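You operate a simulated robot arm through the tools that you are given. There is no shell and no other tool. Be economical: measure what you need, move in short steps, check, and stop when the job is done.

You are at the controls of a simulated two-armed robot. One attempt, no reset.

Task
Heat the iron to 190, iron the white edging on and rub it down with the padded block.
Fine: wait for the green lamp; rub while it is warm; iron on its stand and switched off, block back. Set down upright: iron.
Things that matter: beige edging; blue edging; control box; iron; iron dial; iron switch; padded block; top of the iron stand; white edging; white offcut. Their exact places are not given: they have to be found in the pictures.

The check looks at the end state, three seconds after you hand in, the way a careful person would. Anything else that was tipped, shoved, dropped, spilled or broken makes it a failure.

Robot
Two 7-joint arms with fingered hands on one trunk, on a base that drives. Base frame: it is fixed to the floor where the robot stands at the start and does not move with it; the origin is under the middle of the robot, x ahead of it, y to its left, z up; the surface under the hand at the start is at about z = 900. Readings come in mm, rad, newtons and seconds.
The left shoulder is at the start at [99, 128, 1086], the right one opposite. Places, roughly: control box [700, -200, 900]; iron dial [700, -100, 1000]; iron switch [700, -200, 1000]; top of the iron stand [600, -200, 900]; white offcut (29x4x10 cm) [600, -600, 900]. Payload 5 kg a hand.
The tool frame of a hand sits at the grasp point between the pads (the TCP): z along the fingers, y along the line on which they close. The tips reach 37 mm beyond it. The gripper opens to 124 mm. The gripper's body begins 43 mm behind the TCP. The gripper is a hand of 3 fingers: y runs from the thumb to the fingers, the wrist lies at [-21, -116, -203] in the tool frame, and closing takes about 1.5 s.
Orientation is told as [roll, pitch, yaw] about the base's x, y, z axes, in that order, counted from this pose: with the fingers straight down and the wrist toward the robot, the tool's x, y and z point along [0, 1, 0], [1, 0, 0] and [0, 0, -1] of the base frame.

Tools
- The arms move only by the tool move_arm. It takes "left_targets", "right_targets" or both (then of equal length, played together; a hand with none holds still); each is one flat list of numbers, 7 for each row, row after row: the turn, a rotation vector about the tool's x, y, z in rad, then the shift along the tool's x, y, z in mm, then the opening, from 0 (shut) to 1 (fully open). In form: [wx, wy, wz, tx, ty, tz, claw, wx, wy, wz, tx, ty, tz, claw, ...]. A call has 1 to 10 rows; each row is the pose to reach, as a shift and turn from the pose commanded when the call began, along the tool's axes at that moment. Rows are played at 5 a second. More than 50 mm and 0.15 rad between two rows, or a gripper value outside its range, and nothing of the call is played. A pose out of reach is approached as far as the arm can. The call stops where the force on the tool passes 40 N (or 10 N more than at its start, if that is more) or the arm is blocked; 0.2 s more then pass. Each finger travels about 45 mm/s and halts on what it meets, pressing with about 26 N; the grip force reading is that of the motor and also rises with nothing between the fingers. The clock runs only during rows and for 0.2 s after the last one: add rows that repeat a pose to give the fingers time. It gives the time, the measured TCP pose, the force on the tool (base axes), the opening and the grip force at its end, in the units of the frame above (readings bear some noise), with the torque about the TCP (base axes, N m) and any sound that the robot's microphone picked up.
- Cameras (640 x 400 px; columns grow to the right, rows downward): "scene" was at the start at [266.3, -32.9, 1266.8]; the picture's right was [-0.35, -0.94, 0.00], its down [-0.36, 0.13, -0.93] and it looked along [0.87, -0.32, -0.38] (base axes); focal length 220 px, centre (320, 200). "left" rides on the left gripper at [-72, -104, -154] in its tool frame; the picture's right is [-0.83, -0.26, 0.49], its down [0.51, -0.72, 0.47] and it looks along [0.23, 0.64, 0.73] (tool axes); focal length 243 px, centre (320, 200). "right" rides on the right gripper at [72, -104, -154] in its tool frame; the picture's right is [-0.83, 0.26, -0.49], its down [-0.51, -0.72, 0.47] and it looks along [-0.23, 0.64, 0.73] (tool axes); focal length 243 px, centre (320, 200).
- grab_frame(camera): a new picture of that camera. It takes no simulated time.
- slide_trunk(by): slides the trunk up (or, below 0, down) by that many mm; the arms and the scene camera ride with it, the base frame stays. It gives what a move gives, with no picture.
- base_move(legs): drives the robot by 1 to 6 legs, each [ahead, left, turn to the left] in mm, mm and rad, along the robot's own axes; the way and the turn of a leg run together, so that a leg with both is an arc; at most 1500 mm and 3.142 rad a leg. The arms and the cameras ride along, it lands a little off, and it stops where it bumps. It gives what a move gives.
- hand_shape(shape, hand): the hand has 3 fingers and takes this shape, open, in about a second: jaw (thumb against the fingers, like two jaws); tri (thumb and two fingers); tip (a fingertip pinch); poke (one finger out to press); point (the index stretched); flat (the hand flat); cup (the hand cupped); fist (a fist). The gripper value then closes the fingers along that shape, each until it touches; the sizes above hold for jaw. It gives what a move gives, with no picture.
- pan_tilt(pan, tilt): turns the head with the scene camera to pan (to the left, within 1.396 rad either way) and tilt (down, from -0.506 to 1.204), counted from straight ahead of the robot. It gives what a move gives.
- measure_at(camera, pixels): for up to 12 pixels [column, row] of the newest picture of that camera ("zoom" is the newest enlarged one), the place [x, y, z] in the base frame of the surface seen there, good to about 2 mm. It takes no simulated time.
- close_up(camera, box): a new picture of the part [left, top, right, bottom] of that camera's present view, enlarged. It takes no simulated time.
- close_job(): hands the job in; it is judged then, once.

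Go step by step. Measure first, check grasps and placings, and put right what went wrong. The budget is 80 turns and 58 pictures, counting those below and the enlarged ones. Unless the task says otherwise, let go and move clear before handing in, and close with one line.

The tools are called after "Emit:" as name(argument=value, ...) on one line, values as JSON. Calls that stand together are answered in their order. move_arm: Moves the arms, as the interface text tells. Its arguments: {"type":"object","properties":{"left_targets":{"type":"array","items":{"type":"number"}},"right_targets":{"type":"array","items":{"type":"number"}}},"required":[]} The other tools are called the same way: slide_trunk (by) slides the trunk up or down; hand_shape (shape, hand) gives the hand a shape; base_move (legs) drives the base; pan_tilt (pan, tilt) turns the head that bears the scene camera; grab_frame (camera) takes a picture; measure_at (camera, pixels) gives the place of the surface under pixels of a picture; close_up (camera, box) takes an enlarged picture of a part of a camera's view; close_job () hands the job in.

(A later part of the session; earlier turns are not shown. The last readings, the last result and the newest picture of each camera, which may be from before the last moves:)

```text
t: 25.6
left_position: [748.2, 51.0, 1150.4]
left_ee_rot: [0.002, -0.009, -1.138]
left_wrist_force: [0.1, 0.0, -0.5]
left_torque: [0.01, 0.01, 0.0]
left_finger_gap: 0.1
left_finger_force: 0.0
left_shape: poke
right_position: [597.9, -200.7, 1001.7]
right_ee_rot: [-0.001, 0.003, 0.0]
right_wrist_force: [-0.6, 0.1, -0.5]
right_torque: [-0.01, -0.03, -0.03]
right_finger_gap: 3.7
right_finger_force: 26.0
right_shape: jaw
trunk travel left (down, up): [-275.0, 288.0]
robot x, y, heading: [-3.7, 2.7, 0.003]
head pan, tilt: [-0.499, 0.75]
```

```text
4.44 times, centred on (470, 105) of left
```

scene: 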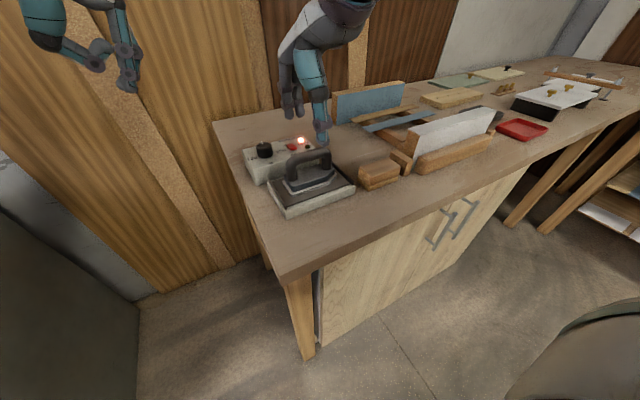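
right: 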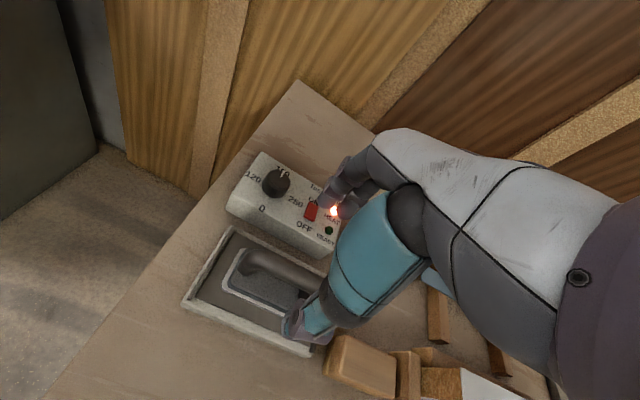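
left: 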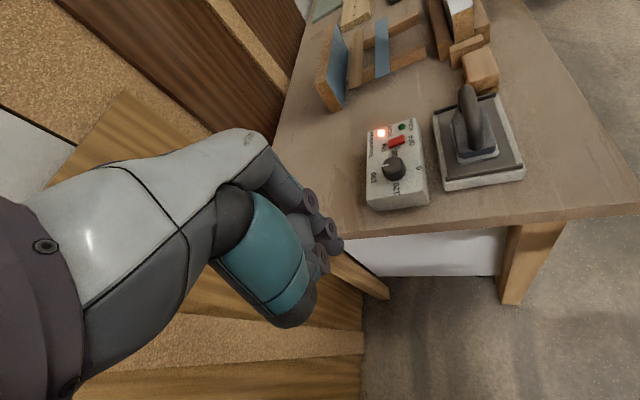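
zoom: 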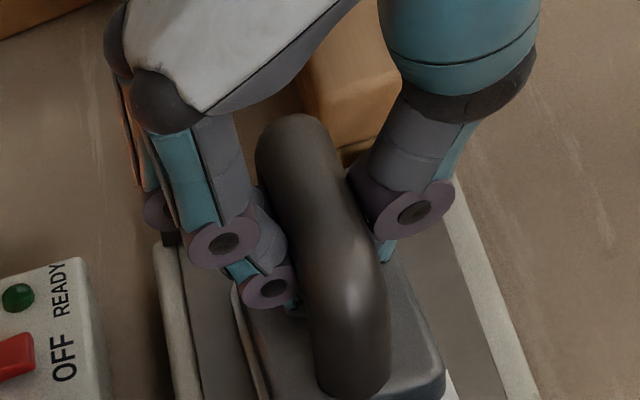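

The grip force is now 26 N. I'll wait, then look at the lamp.

Emit:
move_arm(right_targets=[0, 0, 0, 0, 0, 0, 0, 0, 0, 0, 0, 0, 0, 0, 0, 0, 0, 0, 0, 0, 0, 0, 0, 0, 0, 0, 0, 0, 0, 0, 0, 0, 0, 0, 0, 0, 0, 0, 0, 0, 0, 0, 0, 0, 0, 0, 0, 0, 0, 0, 0, 0, 0, 0, 0, 0, 0, 0, 0, 0, 0, 0, 0, 0, 0, 0, 0, 0, 0, 0])

Emit:
move_arm(right_targets=[0, 0, 0, 0, 0, 0, 0, 0, 0, 0, 0, 0, 0, 0, 0, 0, 0, 0, 0, 0, 0, 0, 0, 0, 0, 0, 0, 0, 0, 0, 0, 0, 0, 0, 0, 0, 0, 0, 0, 0, 0, 0, 0, 0, 0, 0, 0, 0, 0, 0, 0, 0, 0, 0, 0, 0, 0, 0, 0, 0, 0, 0, 0, 0, 0, 0, 0, 0, 0, 0])

Emit:
move_arm(right_targets=[0, 0, 0, 0, 0, 0, 0, 0, 0, 0, 0, 0, 0, 0, 0, 0, 0, 0, 0, 0, 0, 0, 0, 0, 0, 0, 0, 0, 0, 0, 0, 0, 0, 0, 0, 0, 0, 0, 0, 0, 0, 0, 0, 0, 0, 0, 0, 0, 0, 0, 0, 0, 0, 0, 0, 0, 0, 0, 0, 0, 0, 0, 0, 0, 0, 0, 0, 0, 0, 0])

Emit:
move_arm(right_targets=[0, 0, 0, 0, 0, 0, 0, 0, 0, 0, 0, 0, 0, 0, 0, 0, 0, 0, 0, 0, 0, 0, 0, 0, 0, 0, 0, 0, 0, 0, 0, 0, 0, 0, 0, 0, 0, 0, 0, 0, 0, 0, 0, 0, 0, 0, 0, 0, 0, 0, 0, 0, 0, 0, 0, 0, 0, 0, 0, 0, 0, 0, 0, 0, 0, 0, 0, 0, 0, 0])

Emit:
move_arm(right_targets=[0, 0, 0, 0, 0, 0, 0, 0, 0, 0, 0, 0, 0, 0, 0, 0, 0, 0, 0, 0, 0, 0, 0, 0, 0, 0, 0, 0, 0, 0, 0, 0, 0, 0, 0, 0, 0, 0, 0, 0, 0, 0, 0, 0, 0, 0, 0, 0, 0, 0, 0, 0, 0, 0, 0, 0, 0, 0, 0, 0, 0, 0, 0, 0, 0, 0, 0, 0, 0, 0])

Emit:
close_up(camera="left", box=[350, 30, 550, 200])

```text
t: 27.8
left_position: [746.8, 53.1, 1150.8]
left_ee_rot: [0.002, -0.008, -1.138]
left_wrist_force: [-0.2, -0.7, 0.1]
left_torque: [-0.03, 0.01, 0.02]
left_finger_gap: 0.2
left_finger_force: 0.0
left_shape: poke
right_position: [598.2, -200.5, 1002.0]
right_ee_rot: [0.001, 0.001, 0.001]
right_wrist_force: [0.3, -0.9, -0.2]
right_torque: [0.02, -0.05, 0.0]
right_finger_gap: 3.4
right_finger_force: 25.4
right_shape: jaw
trunk travel left (down, up): [-275.0, 288.0]
robot x, y, heading: [2.9, 0.5, -0.003]
head pan, tilt: [-0.499, 0.75]
```

```text
t: 30.0
left_position: [747.1, 51.9, 1150.7]
left_ee_rot: [0.003, -0.009, -1.138]
left_wrist_force: [0.4, 0.3, -0.3]
left_torque: [-0.03, 0.03, -0.03]
left_finger_gap: 0.1
left_finger_force: 0.1
left_shape: poke
right_position: [598.0, -200.6, 1002.6]
right_ee_rot: [-0.001, -0.002, 0.001]
right_wrist_force: [0.3, -0.8, 0.6]
right_torque: [0.03, -0.02, -0.03]
right_finger_gap: 3.8
right_finger_force: 25.8
right_shape: jaw
trunk travel left (down, up): [-275.0, 288.0]
robot x, y, heading: [0.9, 0.2, 0.001]
head pan, tilt: [-0.499, 0.75]
```

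```text
t: 32.2
left_position: [746.9, 51.9, 1151.8]
left_ee_rot: [0.003, -0.007, -1.137]
left_wrist_force: [-0.8, -0.5, 0.7]
left_torque: [0.0, 0.02, 0.01]
left_finger_gap: 0.1
left_finger_force: 0.1
left_shape: poke
right_position: [598.4, -200.1, 1002.1]
right_ee_rot: [-0.002, 0.0, 0.001]
right_wrist_force: [0.1, 0.2, -0.1]
right_torque: [0.02, 0.0, -0.02]
right_finger_gap: 3.5
right_finger_force: 26.3
right_shape: jaw
trunk travel left (down, up): [-275.0, 288.0]
robot x, y, heading: [3.7, -1.2, 0.002]
head pan, tilt: [-0.499, 0.75]
```

```text
t: 34.4
left_position: [746.7, 51.7, 1151.5]
left_ee_rot: [0.003, -0.007, -1.139]
left_wrist_force: [0.5, -0.6, -0.6]
left_torque: [-0.01, 0.0, 0.03]
left_finger_gap: 0.0
left_finger_force: 0.0
left_shape: poke
right_position: [598.5, -200.9, 1001.7]
right_ee_rot: [0.0, 0.0, 0.001]
right_wrist_force: [-0.7, -0.7, 0.0]
right_torque: [0.06, 0.0, 0.02]
right_finger_gap: 3.4
right_finger_force: 26.3
right_shape: jaw
trunk travel left (down, up): [-275.0, 288.0]
robot x, y, heading: [-3.4, 2.5, 0.001]
head pan, tilt: [-0.499, 0.75]
```

```text
t: 36.6
left_position: [747.5, 51.4, 1151.5]
left_ee_rot: [-0.001, -0.009, -1.136]
left_wrist_force: [-0.5, -0.2, 0.0]
left_torque: [0.0, -0.02, 0.02]
left_finger_gap: 0.0
left_finger_force: 0.1
left_shape: poke
right_position: [598.6, -199.8, 1002.0]
right_ee_rot: [-0.002, 0.001, 0.0]
right_wrist_force: [-0.3, 0.2, -0.3]
right_torque: [0.02, -0.03, 0.01]
right_finger_gap: 3.7
right_finger_force: 26.0
right_shape: jaw
trunk travel left (down, up): [-275.0, 288.0]
robot x, y, heading: [-2.8, -1.7, 0.001]
head pan, tilt: [-0.499, 0.75]
```

```text
2.35 times, centred on (450, 115) of left
```

zoom: 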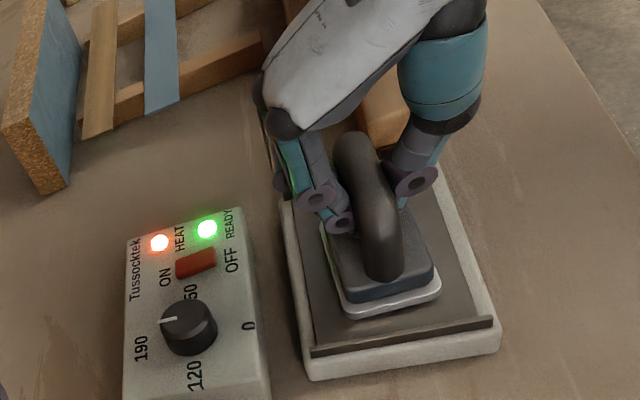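

The green READY lamp is lit at (207,229). I'll test with a 25 mm lift and check that the iron comes up level.

Emit:
move_arm(right_targets=[0, 0, 0, 0, 0, -12, 0, 0, 0, 0, 0, 0, -25, 0, 0, 0, 0, 0, 0, -25, 0])

Emit:
close_up(camera="scene", box=[240, 60, 520, 220])

Emit:
measure_at(camera="zoom", pixels=[[395, 165], [415, 180], [590, 115], [562, 110], [500, 145], [395, 200], [440, 250], [390, 220], [120, 290], [160, 265], [205, 245], [110, 255]])

```text
t: 37.4
left_position: [748.1, 52.1, 1151.1]
left_ee_rot: [0.001, -0.009, -1.138]
left_wrist_force: [0.0, 0.7, -1.0]
left_torque: [0.01, 0.01, -0.02]
left_finger_gap: 0.1
left_finger_force: 0.1
left_shape: poke
right_position: [598.4, -200.2, 1027.4]
right_ee_rot: [0.0, 0.0, 0.0]
right_wrist_force: [0.0, -1.0, -8.5]
right_torque: [0.03, 0.01, -0.02]
right_finger_gap: 3.7
right_finger_force: 25.3
right_shape: jaw
trunk travel left (down, up): [-275.0, 288.0]
robot x, y, heading: [1.5, 1.4, -0.001]
head pan, tilt: [-0.499, 0.75]
```

```text
2.29 times, centred on (380, 140) of scene
```

zoom: 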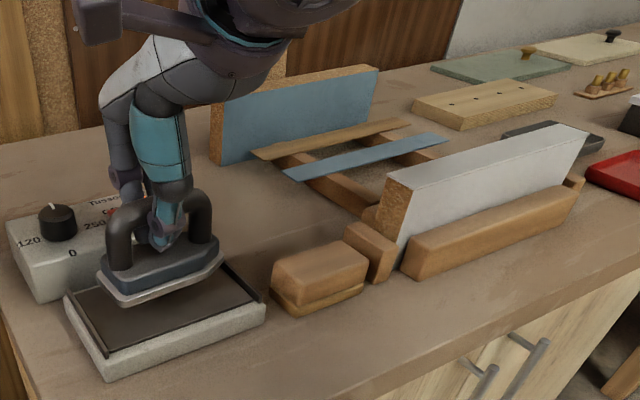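

```text
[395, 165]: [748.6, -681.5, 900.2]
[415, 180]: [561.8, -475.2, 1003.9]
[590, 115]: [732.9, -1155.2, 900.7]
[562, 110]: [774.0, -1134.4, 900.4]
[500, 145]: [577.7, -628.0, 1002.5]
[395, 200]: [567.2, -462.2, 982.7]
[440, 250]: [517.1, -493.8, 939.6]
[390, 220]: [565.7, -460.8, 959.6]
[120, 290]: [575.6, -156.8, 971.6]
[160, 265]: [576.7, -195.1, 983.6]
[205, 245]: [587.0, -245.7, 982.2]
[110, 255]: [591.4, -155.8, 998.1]
```

The iron is lifted level at about 8.5 N. I'll measure the strip's edges more exactly.

Emit:
measure_at(camera="zoom", pixels=[[405, 185], [412, 186], [392, 174], [400, 171], [586, 131], [580, 131], [562, 126], [480, 152], [480, 160], [480, 165], [470, 168], [490, 145]])

```text
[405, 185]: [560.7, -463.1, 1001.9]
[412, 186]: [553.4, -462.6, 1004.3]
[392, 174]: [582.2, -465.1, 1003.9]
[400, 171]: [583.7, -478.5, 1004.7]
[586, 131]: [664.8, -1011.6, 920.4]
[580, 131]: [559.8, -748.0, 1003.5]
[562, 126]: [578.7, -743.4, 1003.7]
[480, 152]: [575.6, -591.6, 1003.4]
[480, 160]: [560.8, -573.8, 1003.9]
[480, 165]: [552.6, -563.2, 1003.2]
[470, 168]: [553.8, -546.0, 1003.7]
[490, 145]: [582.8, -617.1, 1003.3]
```

The strip is centred at x≈567, spans y -460 to -750 and has its top at 1003.7. The sole sits 72 mm below the TCP, so contact should come near TCP z 1076. I'll carry the iron over the near end.

Emit:
move_arm(right_targets=[0, 0, 0, 0, 0, -42, 0, 0, 0, 0, -30, -5, -80, 0, 0, 0, 0, -78, -10, -83, 0, 0, 0, 0, -126, -15, -83, 0, 0, 0, 0, -174, -20, -83, 0, 0, 0, 0, -222, -25, -83, 0, 0, 0, 0, -262, -29, -83, 0, 0, 0, 0, -300, -31, -83, 0, 0, 0, 0, -300, -31, -65, 0, 0, 0, 0, -300, -31, -57, 0])

Emit:
close_up(camera="scene", box=[360, 60, 560, 200])

```text
t: 39.1
left_position: [746.4, 52.9, 1153.0]
left_ee_rot: [0.005, -0.01, -1.138]
left_wrist_force: [0.4, 0.7, 0.8]
left_torque: [-0.04, -0.01, 0.0]
left_finger_gap: 0.0
left_finger_force: 0.1
left_shape: poke
right_position: [571.5, -459.0, 1063.6]
right_ee_rot: [0.008, 0.094, 0.007]
right_wrist_force: [-1.1, -0.2, 5.4]
right_torque: [-0.08, 0.02, -0.04]
right_finger_gap: 3.4
right_finger_force: 26.1
right_shape: jaw
trunk travel left (down, up): [-275.0, 288.0]
robot x, y, heading: [-0.9, 0.3, 0.003]
head pan, tilt: [-0.499, 0.75]
stopped in row 8 (right hand): the force on the tool passed its limit at 95 N (the readings are from after the stop); the commanded pose is now the measured one
```

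```text
2.86 times, centred on (460, 130) of scene
```

zoom: 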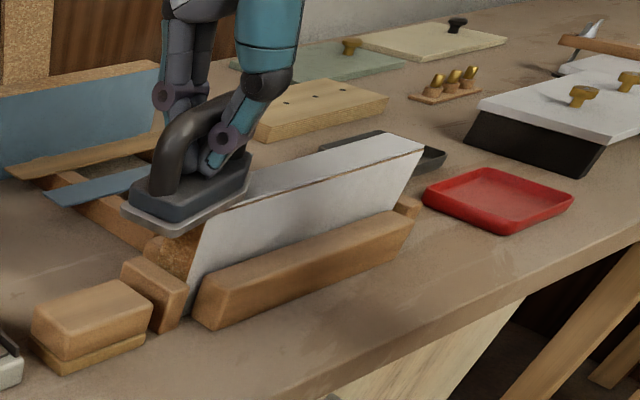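

The move stopped early with a 95 N bump: the TCP is at (571,-459,1064) with pitch 0.09, and a brown line shows along the strip's front edge at (360,165). I'll look closer before moving.

Emit:
close_up(camera="scene", box=[395, 90, 515, 165])

Emit:
close_up(camera="right", box=[200, 150, 640, 400])

Emit:
measure_at(camera="scene", pixels=[[452, 124], [452, 128], [470, 120], [490, 113], [490, 111], [500, 111], [445, 127], [480, 113], [415, 140], [395, 130]])

```text
5.33 times, centred on (455, 128) of scene
```

zoom: 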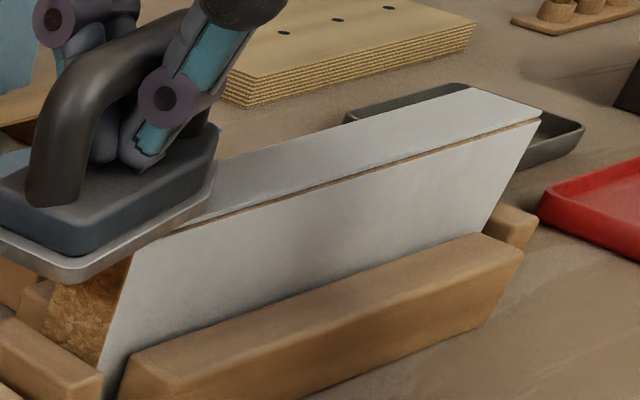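

```text
1.45 times, centred on (420, 275) of right
```

zoom: 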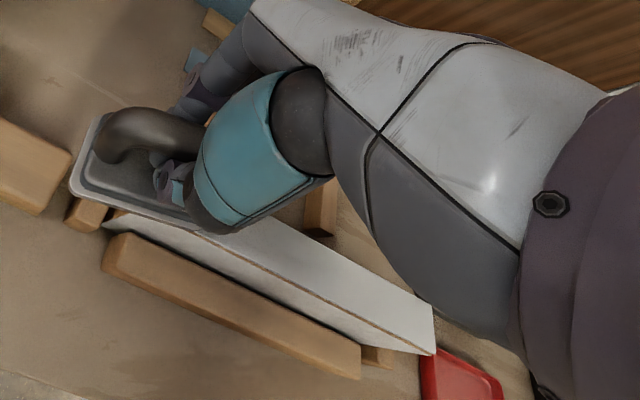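

```text
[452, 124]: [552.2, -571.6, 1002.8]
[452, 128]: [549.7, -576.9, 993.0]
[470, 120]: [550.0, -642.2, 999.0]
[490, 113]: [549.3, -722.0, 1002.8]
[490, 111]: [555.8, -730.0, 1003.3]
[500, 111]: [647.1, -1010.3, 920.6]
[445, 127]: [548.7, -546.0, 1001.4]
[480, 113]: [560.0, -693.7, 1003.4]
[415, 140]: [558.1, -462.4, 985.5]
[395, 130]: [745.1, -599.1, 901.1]
```

The strip seems shifted only 1–2 mm toward +x. The hand ended lower than commanded, so I'll lift gently straight up and level the pitch, checking the pose.

Emit:
move_arm(right_targets=[0, 0, 0, 0, 0, -8, 0, -0.02, 0, 0, 0, 0, -20, 0, -0.05, 0, 0, 0, 0, -32, 0, -0.094, 0, 0, 0, 0, -45, 0, -0.094, 0, 0, 0, 0, -45, 0])

Emit:
close_up(camera="scene", box=[360, 60, 520, 180])

```text
t: 40.3
left_position: [746.4, 52.5, 1151.8]
left_ee_rot: [0.005, -0.011, -1.139]
left_wrist_force: [0.2, 1.2, 0.0]
left_torque: [-0.03, -0.01, 0.03]
left_finger_gap: 0.3
left_finger_force: 0.1
left_shape: poke
right_position: [575.7, -460.2, 1106.5]
right_ee_rot: [0.009, 0.003, 0.006]
right_wrist_force: [-0.3, -0.1, -6.1]
right_torque: [-0.04, 0.07, 0.03]
right_finger_gap: 3.5
right_finger_force: 25.9
right_shape: jaw
trunk travel left (down, up): [-275.0, 288.0]
robot x, y, heading: [3.1, -0.2, 0.0]
head pan, tilt: [-0.499, 0.75]
```

```text
3.33 times, centred on (440, 120) of scene
```

zoom: 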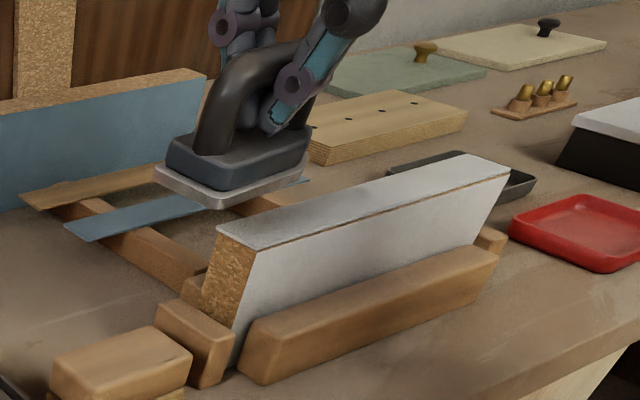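

The iron is still firmly held and clear. I'll measure the strip and the iron's sole level now.

Emit:
measure_at(camera="zoom", pixels=[[218, 228], [230, 248], [222, 232], [240, 247], [300, 232], [300, 236], [500, 172], [506, 175], [468, 157], [400, 204], [350, 212], [245, 220]])

Emit:
close_up(camera="scene", box=[395, 90, 500, 165])

```text
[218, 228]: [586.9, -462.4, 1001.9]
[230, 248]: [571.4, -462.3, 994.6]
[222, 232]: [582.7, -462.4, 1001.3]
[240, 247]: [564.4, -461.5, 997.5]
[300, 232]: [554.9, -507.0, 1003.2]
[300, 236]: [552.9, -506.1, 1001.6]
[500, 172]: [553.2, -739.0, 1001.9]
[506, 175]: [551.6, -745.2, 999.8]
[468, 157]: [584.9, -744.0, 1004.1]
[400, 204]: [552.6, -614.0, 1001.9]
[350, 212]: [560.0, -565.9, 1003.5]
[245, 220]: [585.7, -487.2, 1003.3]
```

```text
5.33 times, centred on (448, 128) of scene
```

zoom: 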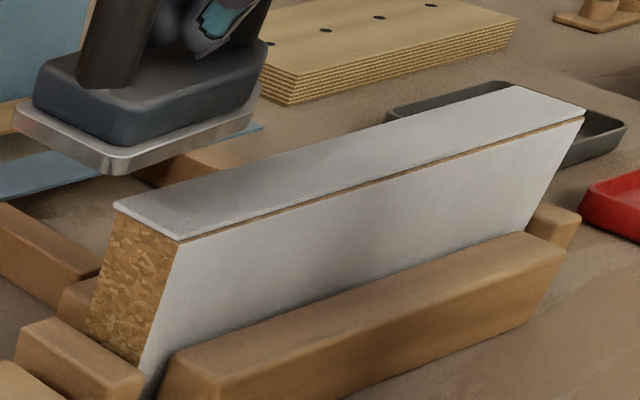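

The strip has shifted about 2 mm in +x. The iron looks slightly skewed, so I'll measure its sole rim.

Emit:
measure_at(camera="zoom", pixels=[[118, 168], [70, 140], [22, 112], [160, 150], [200, 132], [240, 115], [255, 98], [182, 239], [300, 207], [300, 203], [450, 160], [450, 154]])

```text
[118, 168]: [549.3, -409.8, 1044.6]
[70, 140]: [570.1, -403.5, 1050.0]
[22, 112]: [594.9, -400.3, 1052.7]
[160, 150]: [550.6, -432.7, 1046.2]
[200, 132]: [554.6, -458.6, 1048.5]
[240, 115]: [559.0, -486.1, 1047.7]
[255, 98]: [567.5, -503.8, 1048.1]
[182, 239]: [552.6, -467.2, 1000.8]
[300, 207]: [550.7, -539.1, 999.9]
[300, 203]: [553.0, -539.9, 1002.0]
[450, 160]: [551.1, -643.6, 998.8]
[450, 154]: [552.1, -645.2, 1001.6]
```

The iron has yawed about +0.13 rad in the grip and sits about 60 mm below the TCP. I'll rotate the hand to compensate and move slowly over the start position, keeping height.

Emit:
move_arm(right_targets=[0, 0, 0.03, -10, -1, 0, 0, 0, 0, 0.06, -20, -3, 0, 0, 0, 0, 0.09, -30, -5, 0, 0, 0, 0, 0.13, -40, -7, 0, 0, 0, 0, 0.13, -40, -7, 12, 0, 0, 0, 0.13, -40, -7, 20, 0])

Emit:
close_up(camera="scene", box=[395, 80, 515, 165])

```text
t: 41.7
left_position: [745.8, 51.8, 1151.7]
left_ee_rot: [0.002, -0.01, -1.139]
left_wrist_force: [-0.2, 0.1, -0.3]
left_torque: [0.01, -0.01, -0.03]
left_finger_gap: 0.0
left_finger_force: 0.1
left_shape: poke
right_position: [570.6, -499.5, 1086.4]
right_ee_rot: [0.01, 0.003, -0.123]
right_wrist_force: [0.3, -0.1, -6.3]
right_torque: [-0.01, 0.04, 0.0]
right_finger_gap: 3.4
right_finger_force: 26.5
right_shape: jaw
trunk travel left (down, up): [-275.0, 288.0]
robot x, y, heading: [-0.6, -1.5, 0.004]
head pan, tilt: [-0.499, 0.75]
```

```text
4.71 times, centred on (455, 122) of scene
```

zoom: 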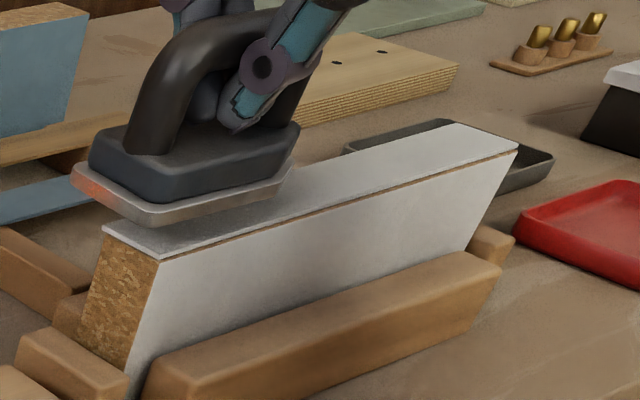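

The iron now lines up with the strip, sole about 22 mm above. I'll lower it until it bears.

Emit:
move_arm(right_targets=[0, 0, 0, 0, 0, 10, 0, 0, 0, 0, 0, 0, 15, 0, 0, 0, 0, 0, 0, 18, 0, 0, 0, 0, 0, 0, 20, 0, 0, 0, 0, 0, 0, 22, 0])

Emit:
close_up(camera="scene", box=[395, 80, 515, 165])

```text
t: 42.9
left_position: [746.6, 52.8, 1152.8]
left_ee_rot: [0.003, -0.011, -1.138]
left_wrist_force: [0.2, 0.8, 0.8]
left_torque: [0.03, -0.01, 0.02]
left_finger_gap: 0.2
left_finger_force: 0.0
left_shape: poke
right_position: [569.8, -499.0, 1066.2]
right_ee_rot: [0.008, 0.0, -0.123]
right_wrist_force: [1.8, -0.5, 2.5]
right_torque: [0.01, -0.02, -0.03]
right_finger_gap: 3.3
right_finger_force: 26.0
right_shape: jaw
trunk travel left (down, up): [-275.0, 288.0]
robot x, y, heading: [2.0, -2.4, -0.002]
head pan, tilt: [-0.499, 0.75]
```

```text
4.71 times, centred on (455, 122) of scene
```

zoom: 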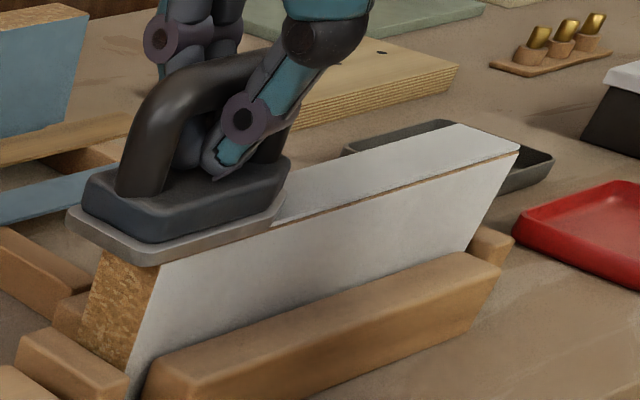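

Full contact, with about 9 N on the strip. I'll press a bit more, drag 3 mm toward -x to re-centre the strip, hold, then slide slowly along it.

Emit:
move_arm(right_targets=[0, 0, 0, 0, 0, 2, 0, 0, 0, 0, 0, -1.5, 3, 0, 0, 0, 0, 0, -3, 3, 0, 0, 0, 0, 0, -3, 3, 0, 0, 0, 0, 0, -3, 3, 0, 0, 0, 0, 0, -3, 3, 0, 0, 0, 0, 0, -3, 3, 0, 0, 0, 0, 0, -3, 3, 0])

Emit:
move_arm(right_targets=[0, 0, 0, -8, 1, 0, 0, 0, 0, 0, -16, 2, 0, 0, 0, 0, 0, -24, 3, 0, 0, 0, 0, 0, -32, 4, 0, 0, 0, 0, 0, -40, 5, 0, 0, 0, 0, 0, -48, 6, 0, 0, 0, 0, 0, -56, 7, 0, 0, 0, 0, 0, -64, 8, 0, 0, 0, 0, 0, -72, 9, 0, 0, 0, 0, 0, -80, 10, 0, 0])

Emit:
close_up(camera="scene", box=[395, 80, 515, 165])

```text
t: 44.7
left_position: [745.4, 55.9, 1153.2]
left_ee_rot: [0.004, -0.013, -1.139]
left_wrist_force: [-1.0, 0.6, -0.8]
left_torque: [0.0, 0.01, -0.03]
left_finger_gap: 0.0
left_finger_force: 0.1
left_shape: poke
right_position: [565.5, -498.0, 1066.5]
right_ee_rot: [0.006, -0.002, -0.123]
right_wrist_force: [7.8, -7.2, 39.0]
right_torque: [0.21, -0.49, -0.14]
right_finger_gap: 3.6
right_finger_force: 25.9
right_shape: jaw
trunk travel left (down, up): [-275.0, 288.0]
robot x, y, heading: [-0.6, -1.7, 0.001]
head pan, tilt: [-0.499, 0.75]
```

```text
t: 46.9
left_position: [745.9, 55.7, 1152.7]
left_ee_rot: [0.004, -0.013, -1.138]
left_wrist_force: [-0.6, -0.1, -0.4]
left_torque: [-0.01, 0.01, 0.0]
left_finger_gap: 0.2
left_finger_force: 0.0
left_shape: poke
right_position: [564.5, -577.3, 1064.4]
right_ee_rot: [0.005, -0.002, -0.124]
right_wrist_force: [0.3, 8.5, 26.8]
right_torque: [0.48, 0.16, -0.01]
right_finger_gap: 3.8
right_finger_force: 25.6
right_shape: jaw
trunk travel left (down, up): [-275.0, 288.0]
robot x, y, heading: [0.3, 2.4, 0.001]
head pan, tilt: [-0.499, 0.75]
```

```text
4.71 times, centred on (455, 122) of scene
```

zoom: 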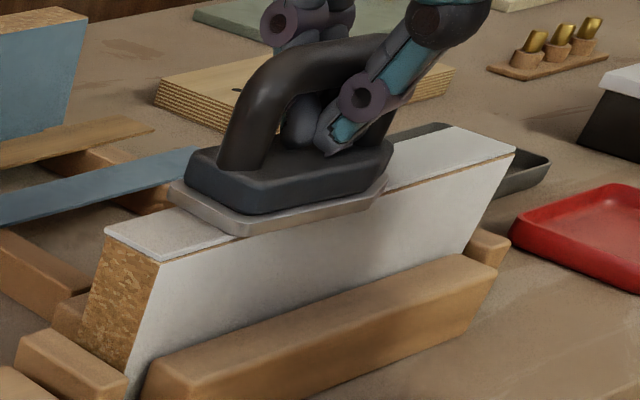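

The strip is now flush with the face and stuck at the near end. I'll continue to the far end.

Emit:
move_arm(right_targets=[0, 0, 0, -8, 1, 0, 0, 0, 0, 0, -16, 2, 0, 0, 0, 0, 0, -24, 3, 0, 0, 0, 0, 0, -32, 4, 0, 0, 0, 0, 0, -40, 5, 0, 0, 0, 0, 0, -48, 6, 0, 0, 0, 0, 0, -56, 7, 0, 0, 0, 0, 0, -64, 8, 0, 0, 0, 0, 0, -72, 9, 0, 0, 0, 0, 0, -80, 10, 0, 0])

Emit:
move_arm(right_targets=[0, 0, 0, -8, 1, 0, 0, 0, 0, 0, -16, 2, 0, 0, 0, 0, 0, -24, 3, 0, 0, 0, 0, 0, -32, 4, 0, 0, 0, 0, 0, -32, 4, 0, 0, 0, 0, 0, -32, 4, 0, 0, 0, 0, 0, -32, 4, 0, 0, 0, 0, 0, -32, 4, 0, 0])

Emit:
close_up(camera="scene", box=[380, 70, 540, 180])

```text
t: 49.1
left_position: [745.2, 55.5, 1152.7]
left_ee_rot: [0.004, -0.014, -1.138]
left_wrist_force: [0.5, 0.6, -0.6]
left_torque: [0.02, 0.01, -0.01]
left_finger_gap: 0.0
left_finger_force: 0.1
left_shape: poke
right_position: [564.0, -659.1, 1064.6]
right_ee_rot: [0.002, -0.001, -0.123]
right_wrist_force: [1.0, 8.1, 27.2]
right_torque: [0.47, 0.07, 0.0]
right_finger_gap: 4.0
right_finger_force: 25.6
right_shape: jaw
trunk travel left (down, up): [-275.0, 288.0]
robot x, y, heading: [-0.7, -0.8, 0.001]
head pan, tilt: [-0.499, 0.75]
```

```text
t: 50.9
left_position: [744.5, 55.9, 1153.3]
left_ee_rot: [0.004, -0.013, -1.137]
left_wrist_force: [0.3, 0.1, -0.4]
left_torque: [0.0, -0.05, -0.01]
left_finger_gap: 0.0
left_finger_force: 0.0
left_shape: poke
right_position: [563.7, -691.2, 1064.7]
right_ee_rot: [0.005, 0.0, -0.124]
right_wrist_force: [-0.1, 2.7, 28.1]
right_torque: [0.32, 0.09, -0.03]
right_finger_gap: 4.0
right_finger_force: 26.5
right_shape: jaw
trunk travel left (down, up): [-275.0, 288.0]
robot x, y, heading: [-4.5, 0.5, 0.001]
head pan, tilt: [-0.499, 0.75]
```

```text
3.64 times, centred on (460, 125) of scene
```

zoom: 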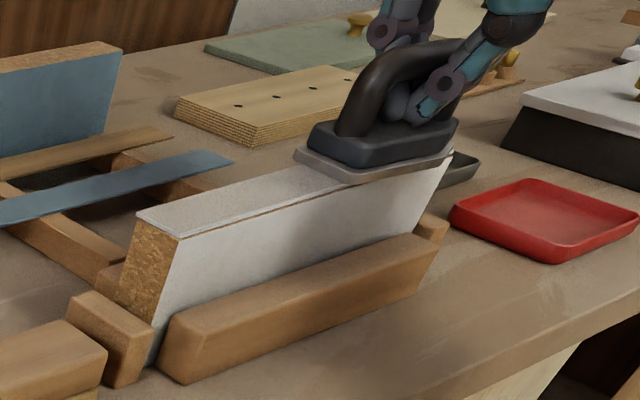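

The far end is done. I'll slide back along the strip to keep it all warm, then lift clear.

Emit:
move_arm(right_targets=[0, 0, 0, 19, -2.3, 0, 0, 0, 0, 0, 38, -4.7, 0, 0, 0, 0, 0, 57, -7, 0, 0, 0, 0, 0, 76, -9.3, 0, 0, 0, 0, 0, 95, -11.6, 0, 0, 0, 0, 0, 114, -14, 0, 0, 0, 0, 0, 133, -16.3, 0, 0, 0, 0, 0, 152, -18.6, 0, 0, 0, 0, 0, 171, -21, 0, 0, 0, 0, 0, 189, -23.3, 0, 0])

Emit:
move_arm(right_targets=[0, 0, 0, 0, 0, -15, 0, 0, 0, 0, 0, 0, -35, 0, 0, 0, 0, 0, 0, -55, 0, 0, 0, 0, 25, 0, -60, 0, 0, 0, 0, 55, 0, -60, 0, 0, 0, 0, 85, 0, -60, 0, 0, 0, 0, 115, 0, -60, 0, 0, 0, 0, 145, 0, -60, 0])

```text
t: 51.8
left_position: [745.6, 52.5, 1151.4]
left_ee_rot: [0.003, -0.01, -1.138]
left_wrist_force: [-0.1, -0.4, 0.1]
left_torque: [-0.02, -0.01, 0.02]
left_finger_gap: 0.1
left_finger_force: 0.1
left_shape: poke
right_position: [565.3, -624.4, 1065.8]
right_ee_rot: [0.005, -0.003, -0.126]
right_wrist_force: [-4.7, 0.8, 12.9]
right_torque: [0.1, 0.21, 0.01]
right_finger_gap: 4.0
right_finger_force: 25.9
right_shape: jaw
trunk travel left (down, up): [-275.0, 288.0]
robot x, y, heading: [-2.0, 1.9, -0.001]
head pan, tilt: [-0.499, 0.75]
stopped in row 4 (right hand): the force on the tool passed its limit at 41 N (the readings are from after the stop); the commanded pose is now the measured one
```

```text
t: 53.6
left_position: [746.4, 53.5, 1151.0]
left_ee_rot: [0.002, -0.011, -1.138]
left_wrist_force: [0.5, 0.1, 0.0]
left_torque: [-0.01, 0.0, 0.04]
left_finger_gap: 0.1
left_finger_force: 0.1
left_shape: poke
right_position: [584.3, -482.1, 1123.5]
right_ee_rot: [0.005, -0.001, -0.125]
right_wrist_force: [0.7, -0.7, -6.0]
right_torque: [-0.02, -0.03, 0.0]
right_finger_gap: 3.6
right_finger_force: 25.7
right_shape: jaw
trunk travel left (down, up): [-275.0, 288.0]
robot x, y, heading: [-1.1, -0.6, -0.005]
head pan, tilt: [-0.499, 0.75]
```

The slide back stopped at 41 N part way, but every spot has had a full pass; the iron is now lifted at (584,-482,1123). I'll carry it back above the stand.

Emit:
move_arm(right_targets=[0, 0, 0, 35, -2.6, 0, 0, 0, 0, 0, 70, -5.2, 0, 0, 0, 0, 0, 105, -7.8, 0, 0, 0, 0, 0, 140, -10.4, 0, 0, 0, 0, 0, 175, -13, 0, 0, 0, 0, 0, 210, -15.6, 0, 0, 0, 0, 0, 246, -18.2, 0, 0, 0, 0, 0, 281.5, -20.8, 20, 0, 0, 0, 0, 281.5, -20.8, 60, 0, 0, 0, 0, 281.5, -20.8, 100, 0])

Emit:
close_up(camera="scene", box=[240, 70, 520, 220])

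```text
t: 55.8
left_position: [748.3, 52.2, 1150.1]
left_ee_rot: [0.002, -0.008, -1.138]
left_wrist_force: [-0.1, 0.1, -0.1]
left_torque: [0.01, 0.03, 0.0]
left_finger_gap: 0.0
left_finger_force: 0.0
left_shape: poke
right_position: [599.2, -201.8, 1024.2]
right_ee_rot: [0.004, 0.001, -0.126]
right_wrist_force: [0.6, -0.2, -6.7]
right_torque: [0.02, 0.0, 0.0]
right_finger_gap: 3.2
right_finger_force: 26.0
right_shape: jaw
trunk travel left (down, up): [-275.0, 288.0]
robot x, y, heading: [-0.2, -3.1, -0.005]
head pan, tilt: [-0.499, 0.75]
```

```text
2.29 times, centred on (380, 145) of scene
```

zoom: 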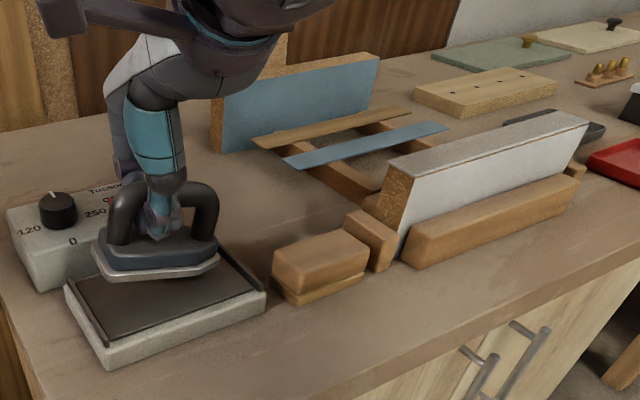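

The iron is level above the stand plate. I'll lower it, release and lift off; the block is next.

Emit:
move_arm(right_targets=[0, 0, 0, 0, 0, 15, 0, 0, 0, 0, 0, 0, 25, 0, 0, 0, 0, 0, 0, 30, 0, 0, 0, 0, 0, 0, 33, 0, 0, 0, 0, 0, 0, 35, 0])

```text
t: 57.0
left_position: [746.5, 51.9, 1153.0]
left_ee_rot: [0.004, -0.01, -1.139]
left_wrist_force: [-0.4, -0.4, -1.0]
left_torque: [0.02, -0.01, 0.0]
left_finger_gap: 0.3
left_finger_force: 0.0
left_shape: poke
right_position: [598.1, -200.1, 993.2]
right_ee_rot: [0.009, -0.005, -0.125]
right_wrist_force: [2.5, -2.4, 16.8]
right_torque: [0.12, -0.21, -0.07]
right_finger_gap: 3.5
right_finger_force: 25.8
right_shape: jaw
trunk travel left (down, up): [-275.0, 288.0]
robot x, y, heading: [-1.2, -0.0, 0.004]
head pan, tilt: [-0.499, 0.75]
```

The iron bears on the stand at 17 N. I'll open, lift away and measure the block in the same view.

Emit:
move_arm(right_targets=[0, 0, 0, 0, 0, 0, 0.8, 0, 0, 0, 0, 0, 0, 0.8, 0, 0, 0, 0, 0, 0, 0.8, 0, 0, 0, 0, 0, 0, 0.8, 0, 0, 0, 0, 0, 0, 0.8, 0, 0, 0, 0, 0, 0, 0.8, 0, 0, 0, 0, 0, -35, 0.8, 0, 0, 0, 0, 0, -75, 0.8, 0, 0, 0, 0, 0, -105, 0.8])

Emit:
measure_at(camera="zoom", pixels=[[276, 255], [300, 242], [335, 232], [364, 245], [335, 257], [300, 268], [318, 250], [280, 278], [300, 300], [362, 278], [352, 238], [285, 262]])

Emit:
close_up(camera="scene", box=[240, 110, 420, 220])

```text
t: 59.0
left_position: [746.2, 52.9, 1152.1]
left_ee_rot: [0.004, -0.011, -1.137]
left_wrist_force: [0.2, 0.2, -1.1]
left_torque: [0.0, -0.01, 0.01]
left_finger_gap: 0.0
left_finger_force: 0.1
left_shape: poke
right_position: [597.4, -199.9, 1096.4]
right_ee_rot: [0.004, 0.001, -0.124]
right_wrist_force: [0.6, 0.5, 0.5]
right_torque: [-0.01, 0.05, -0.01]
right_finger_gap: 99.2
right_finger_force: 0.0
right_shape: jaw
trunk travel left (down, up): [-275.0, 288.0]
robot x, y, heading: [-4.2, 0.5, 0.006]
head pan, tilt: [-0.499, 0.75]
```

```text
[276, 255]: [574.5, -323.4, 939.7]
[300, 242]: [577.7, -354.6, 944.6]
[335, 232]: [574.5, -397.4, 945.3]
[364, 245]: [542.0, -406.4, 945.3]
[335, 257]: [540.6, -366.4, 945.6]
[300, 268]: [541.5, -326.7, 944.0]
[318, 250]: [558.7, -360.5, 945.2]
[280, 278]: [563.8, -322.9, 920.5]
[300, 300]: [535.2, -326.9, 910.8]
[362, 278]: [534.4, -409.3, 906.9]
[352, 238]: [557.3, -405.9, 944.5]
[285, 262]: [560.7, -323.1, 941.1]
```

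```text
3.56 times, centred on (330, 165) of scene
```

zoom: 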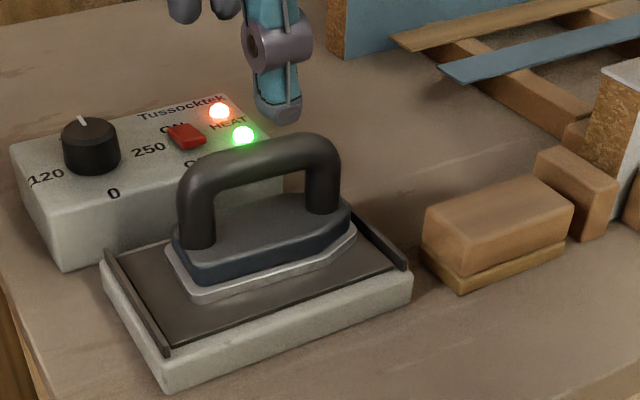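

The iron is upright on its stand. The block spans x 536–581 and y -322 to -410, with its top at 945. I'll go straight to it and grip it across x.

Emit:
move_arm(right_targets=[0, 0, -0.03, -42, -4.6, 5, 0.8, 0, 0, -0.06, -84, -9.2, 10, 0.8, 0, 0, -0.09, -126, -13.8, 15, 0.8, 0, 0, -0.125, -168.5, -18.4, 40, 0.8, 0, 0, -0.125, -168.5, -18.4, 80, 0.7, 0, 0, -0.125, -168.5, -18.4, 120, 0.7, 0, 0, -0.125, -168.5, -18.4, 138, 0.7, 0, 0, -0.125, -168.5, -18.4, 149, 0.7, 0, 0, -0.125, -168.5, -18.4, 149, 0.2, 0, 0, -0.125, -168.5, -18.4, 149, 0.2])

Emit:
move_arm(right_targets=[0, 0, 0, 0, 0, 0, 0.2, 0, 0, 0, 0, 0, 0, 0.2, 0, 0, 0, 0, 0, 0, 0.2, 0, 0, 0, 0, 0, -5, 0.2, 0, 0, 0, 0, 0, -20, 0.2])

Emit:
close_up(camera="scene", box=[320, 90, 520, 210])

```text
t: 61.2
left_position: [747.5, 53.3, 1152.1]
left_ee_rot: [0.004, -0.01, -1.138]
left_wrist_force: [0.2, -0.1, -0.7]
left_torque: [-0.01, 0.01, -0.03]
left_finger_gap: 0.0
left_finger_force: 0.1
left_shape: poke
right_position: [559.9, -365.9, 944.4]
right_ee_rot: [0.007, -0.001, -0.001]
right_wrist_force: [0.0, -0.2, 0.3]
right_torque: [0.02, 0.04, -0.01]
right_finger_gap: 43.9
right_finger_force: 7.8
right_shape: jaw
trunk travel left (down, up): [-275.0, 288.0]
robot x, y, heading: [1.9, 1.4, 0.001]
head pan, tilt: [-0.499, 0.75]
```

```text
t: 62.4
left_position: [746.5, 52.1, 1152.0]
left_ee_rot: [0.003, -0.011, -1.138]
left_wrist_force: [-0.4, 0.3, 0.3]
left_torque: [-0.02, -0.01, -0.04]
left_finger_gap: 0.2
left_finger_force: 0.1
left_shape: poke
right_position: [559.8, -364.6, 965.4]
right_ee_rot: [0.008, -0.002, 0.0]
right_wrist_force: [-0.1, 0.2, -1.3]
right_torque: [-0.01, -0.02, 0.0]
right_finger_gap: 42.3
right_finger_force: 26.0
right_shape: jaw
trunk travel left (down, up): [-275.0, 288.0]
robot x, y, heading: [-2.5, 2.8, 0.002]
head pan, tilt: [-0.499, 0.75]
```

```text
3.20 times, centred on (420, 150) of scene
```

zoom: 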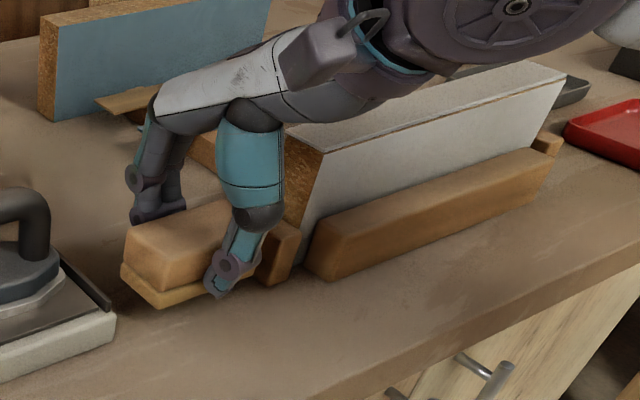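

The block is lifted. I'll raise it, move over the near end of the strip and press down.

Emit:
move_arm(right_targets=[0, 0, 0, 0, 0, -40, 0.2, 0, 0, 0, 0, 0, -80, 0.2, 0, 0, 0, 0, 0, -115, 0.2, 0, 0, 0, -35, 2, -118, 0.2, 0, 0, 0, -70, 4, -118, 0.2, 0, 0, 0, -105, 6, -118, 0.2, 0, 0, 0, -138, 7, -115, 0.2, 0, 0, 0, -138, 7, -95, 0.2, 0, 0, 0, -138, 7, -85, 0.2, 0, 0, 0, -138, 7, -81, 0.2])

Emit:
close_up(camera="scene", box=[360, 70, 540, 190])

```text
t: 64.6
left_position: [744.9, 52.2, 1152.7]
left_ee_rot: [0.003, -0.01, -1.138]
left_wrist_force: [-0.5, 0.4, -0.3]
left_torque: [-0.04, -0.03, -0.02]
left_finger_gap: 0.1
left_finger_force: 0.2
left_shape: poke
right_position: [565.8, -503.1, 1047.2]
right_ee_rot: [0.005, -0.005, 0.0]
right_wrist_force: [-0.1, -0.5, 4.3]
right_torque: [-0.04, -0.04, 0.01]
right_finger_gap: 42.5
right_finger_force: 26.4
right_shape: jaw
trunk travel left (down, up): [-275.0, 288.0]
robot x, y, heading: [-1.1, -1.6, -0.0]
head pan, tilt: [-0.499, 0.75]
```

```text
3.33 times, centred on (450, 130) of scene
```

zoom: 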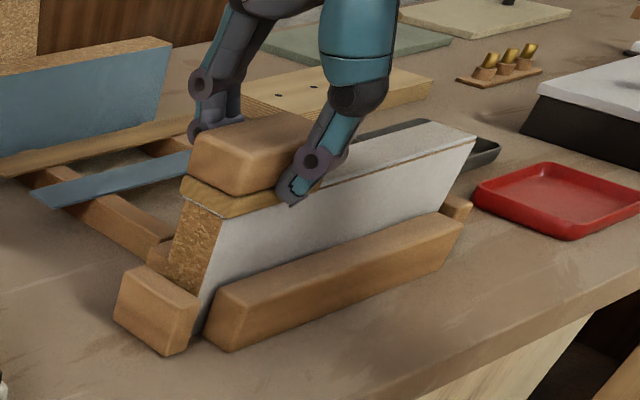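

The pad is down on the strip at 4 N. I'll press a little more and rub to the far end, watching the force.

Emit:
move_arm(right_targets=[0, 0, 0, 0, 0, 2, 0.2, 0, 0, 0, -20, 0, 2.5, 0.2, 0, 0, 0, -43, 0, 2.5, 0.2, 0, 0, 0, -66, 0, 2.5, 0.2, 0, 0, 0, -89, 0, 2.5, 0.2, 0, 0, 0, -112, 0, 2.5, 0.2, 0, 0, 0, -135, 0, 2.5, 0.2, 0, 0, 0, -158, 0, 2.5, 0.2, 0, 0, 0, -181, 0, 2.5, 0.2, 0, 0, 0, -204, 0, 2.5, 0.2])

Emit:
close_up(camera="scene", box=[360, 70, 540, 190])

```text
t: 66.8
left_position: [743.8, 57.1, 1153.5]
left_ee_rot: [0.004, -0.013, -1.137]
left_wrist_force: [0.5, 0.3, -0.3]
left_torque: [0.01, 0.02, 0.0]
left_finger_gap: 0.0
left_finger_force: 0.1
left_shape: poke
right_position: [564.2, -706.0, 1045.3]
right_ee_rot: [0.003, -0.004, -0.001]
right_wrist_force: [1.2, 8.7, 30.4]
right_torque: [0.26, -0.03, 0.03]
right_finger_gap: 45.2
right_finger_force: 26.3
right_shape: jaw
trunk travel left (down, up): [-275.0, 288.0]
robot x, y, heading: [1.0, 3.8, 0.002]
head pan, tilt: [-0.499, 0.75]
```

```text
3.33 times, centred on (450, 130) of scene
```

zoom: 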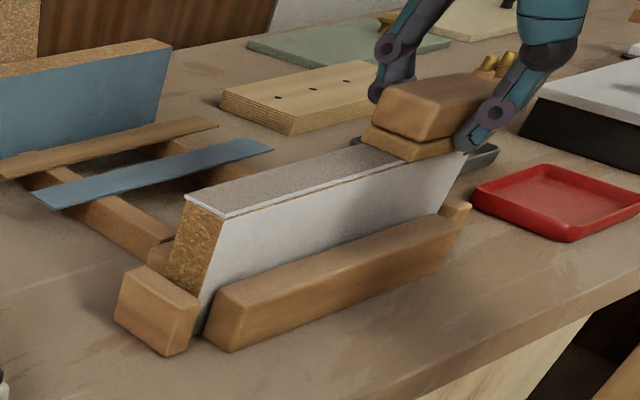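

The rub went through at 30 N and the strip is stable. I'll rub back once with slightly less pressure, then lift.

Emit:
move_arm(right_targets=[0, 0, 0, 5, 0, -1, 0.2, 0, 0, 0, 25, 0, -1, 0.2, 0, 0, 0, 48, 0, -1, 0.2, 0, 0, 0, 71, 0, -1, 0.2, 0, 0, 0, 94, 0, -1, 0.2, 0, 0, 0, 117, 0, -1, 0.2, 0, 0, 0, 140, 0, -1, 0.2, 0, 0, 0, 163, 0, -1, 0.2, 0, 0, 0, 186, 0, -1, 0.2, 0, 0, 0, 206, 0, -1, 0.2])

Emit:
close_up(camera="scene", box=[360, 70, 540, 190])

```text
t: 69.0
left_position: [746.8, 53.4, 1153.3]
left_ee_rot: [0.004, -0.013, -1.139]
left_wrist_force: [-0.4, 0.4, 0.0]
left_torque: [-0.01, -0.04, -0.01]
left_finger_gap: 0.1
left_finger_force: 0.1
left_shape: poke
right_position: [564.5, -499.1, 1045.0]
right_ee_rot: [0.006, -0.002, -0.002]
right_wrist_force: [-1.0, -6.4, 22.4]
right_torque: [-0.22, -0.07, -0.05]
right_finger_gap: 45.0
right_finger_force: 26.4
right_shape: jaw
trunk travel left (down, up): [-275.0, 288.0]
robot x, y, heading: [-2.5, 5.9, -0.004]
head pan, tilt: [-0.499, 0.75]
```

```text
3.33 times, centred on (450, 130) of scene
```

zoom: 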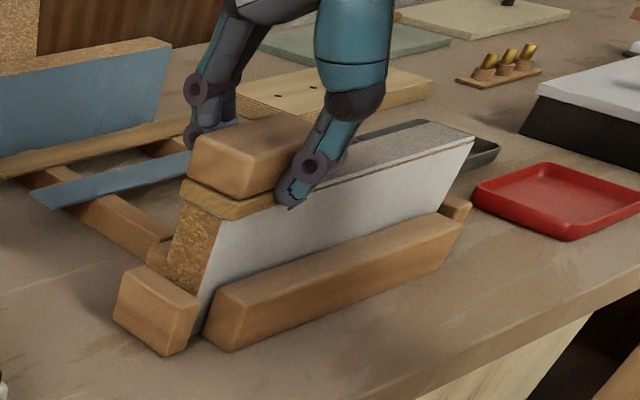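

Rubbing is done. Now I'll return the block to its original spot at (559,-365).

Emit:
move_arm(right_targets=[0, 0, 0, 0, 0, -30, 0.2, 0, 0, 0, 0, 0, -55, 0.2, 0, 0, 0, 35, -1, -58, 0.2, 0, 0, 0, 70, -3, -58, 0.2, 0, 0, 0, 105, -4, -55, 0.2, 0, 0, 0, 134, -5, -35, 0.2, 0, 0, 0, 134, -5, 10, 0.2, 0, 0, 0, 134, -5, 50, 0.2, 0, 0, 0, 134, -5, 85, 0.2, 0, 0, 0, 134, -5, 94, 0.2])

Emit:
move_arm(right_targets=[0, 0, 0, 0, 0, 4, 0.2, 0, 0, 0, 0, 0, 7, 0.2, 0, 0, 0, 0, 0, 9, 0.2])

```text
t: 71.2
left_position: [747.6, 51.8, 1153.4]
left_ee_rot: [0.003, -0.01, -1.138]
left_wrist_force: [0.4, 0.2, 0.1]
left_torque: [-0.01, 0.04, -0.01]
left_finger_gap: 0.0
left_finger_force: 0.0
left_shape: poke
right_position: [561.0, -366.6, 950.0]
right_ee_rot: [0.004, -0.001, 0.0]
right_wrist_force: [-0.2, 0.0, -0.8]
right_torque: [0.0, 0.0, 0.02]
right_finger_gap: 43.8
right_finger_force: 25.9
right_shape: jaw
trunk travel left (down, up): [-275.0, 288.0]
robot x, y, heading: [0.2, -0.9, 0.005]
head pan, tilt: [-0.499, 0.75]
```

```text
t: 72.0
left_position: [745.8, 52.5, 1153.0]
left_ee_rot: [0.003, -0.01, -1.137]
left_wrist_force: [0.3, 0.4, 0.6]
left_torque: [-0.02, 0.02, -0.01]
left_finger_gap: 0.2
left_finger_force: 0.1
left_shape: poke
right_position: [560.0, -367.6, 942.8]
right_ee_rot: [0.005, -0.003, 0.001]
right_wrist_force: [0.7, -0.8, 8.7]
right_torque: [-0.07, -0.13, 0.01]
right_finger_gap: 44.0
right_finger_force: 26.7
right_shape: jaw
trunk travel left (down, up): [-275.0, 288.0]
robot x, y, heading: [2.4, 1.6, -0.005]
head pan, tilt: [-0.499, 0.75]
```

The block is on the bench at 8.7 N. I'll release and retreat upward and to the right.

Emit:
move_arm(right_targets=[0, 0, 0, 0, 0, 0, 0.7, 0, 0, 0, 0, 0, 0, 0.7, 0, 0, 0, 0, 0, 0, 0.7, 0, 0, 0, 0, 0, 0, 0.7, 0, 0, 0, 0, 0, -40, 0.7, 0, 0, 0, 0, 0, -85, 0.7, 0, 0, 0, 0, 0, -130, 0.7, 0, 0, 0, 0, 0, -175, 0.7, 0, 0, 0, 0, 0, -220, 0.7])

Emit:
move_arm(right_targets=[0, 0, 0, -40, 0, -20, 0.7, 0, 0, 0, -80, 2, -40, 0.7, 0, 0, 0, -120, 5, -60, 0.7, 0, 0, 0, -160, 10, -80, 0.7, 0, 0, 0, -200, 20, -90, 0.7])

Emit:
close_up(camera="scene", box=[230, 70, 530, 230])

```text
t: 74.0
left_position: [747.7, 53.7, 1152.8]
left_ee_rot: [0.004, -0.011, -1.14]
left_wrist_force: [0.1, -0.2, 0.1]
left_torque: [-0.02, 0.03, 0.01]
left_finger_gap: 0.2
left_finger_force: 0.0
left_shape: poke
right_position: [559.8, -365.8, 1161.9]
right_ee_rot: [0.007, 0.0, 0.0]
right_wrist_force: [-0.1, 0.0, 0.4]
right_torque: [-0.05, -0.01, 0.01]
right_finger_gap: 86.4
right_finger_force: 0.2
right_shape: jaw
trunk travel left (down, up): [-275.0, 288.0]
robot x, y, heading: [-1.0, 2.6, 0.006]
head pan, tilt: [-0.499, 0.75]
```

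```text
t: 75.2
left_position: [748.1, 51.0, 1152.7]
left_ee_rot: [0.002, -0.009, -1.137]
left_wrist_force: [-0.3, 0.3, -1.1]
left_torque: [0.0, 0.01, -0.02]
left_finger_gap: 0.0
left_finger_force: 0.1
left_shape: poke
right_position: [580.9, -570.1, 1247.3]
right_ee_rot: [0.008, -0.002, 0.0]
right_wrist_force: [0.0, -1.1, -0.9]
right_torque: [0.05, -0.04, 0.04]
right_finger_gap: 86.4
right_finger_force: 0.2
right_shape: jaw
trunk travel left (down, up): [-275.0, 288.0]
robot x, y, heading: [-0.7, -1.6, 0.001]
head pan, tilt: [-0.499, 0.75]
```

```text
2.13 times, centred on (380, 150) of scene
```

zoom: 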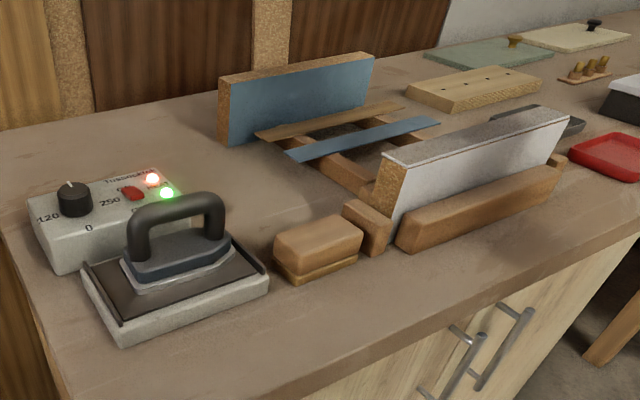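

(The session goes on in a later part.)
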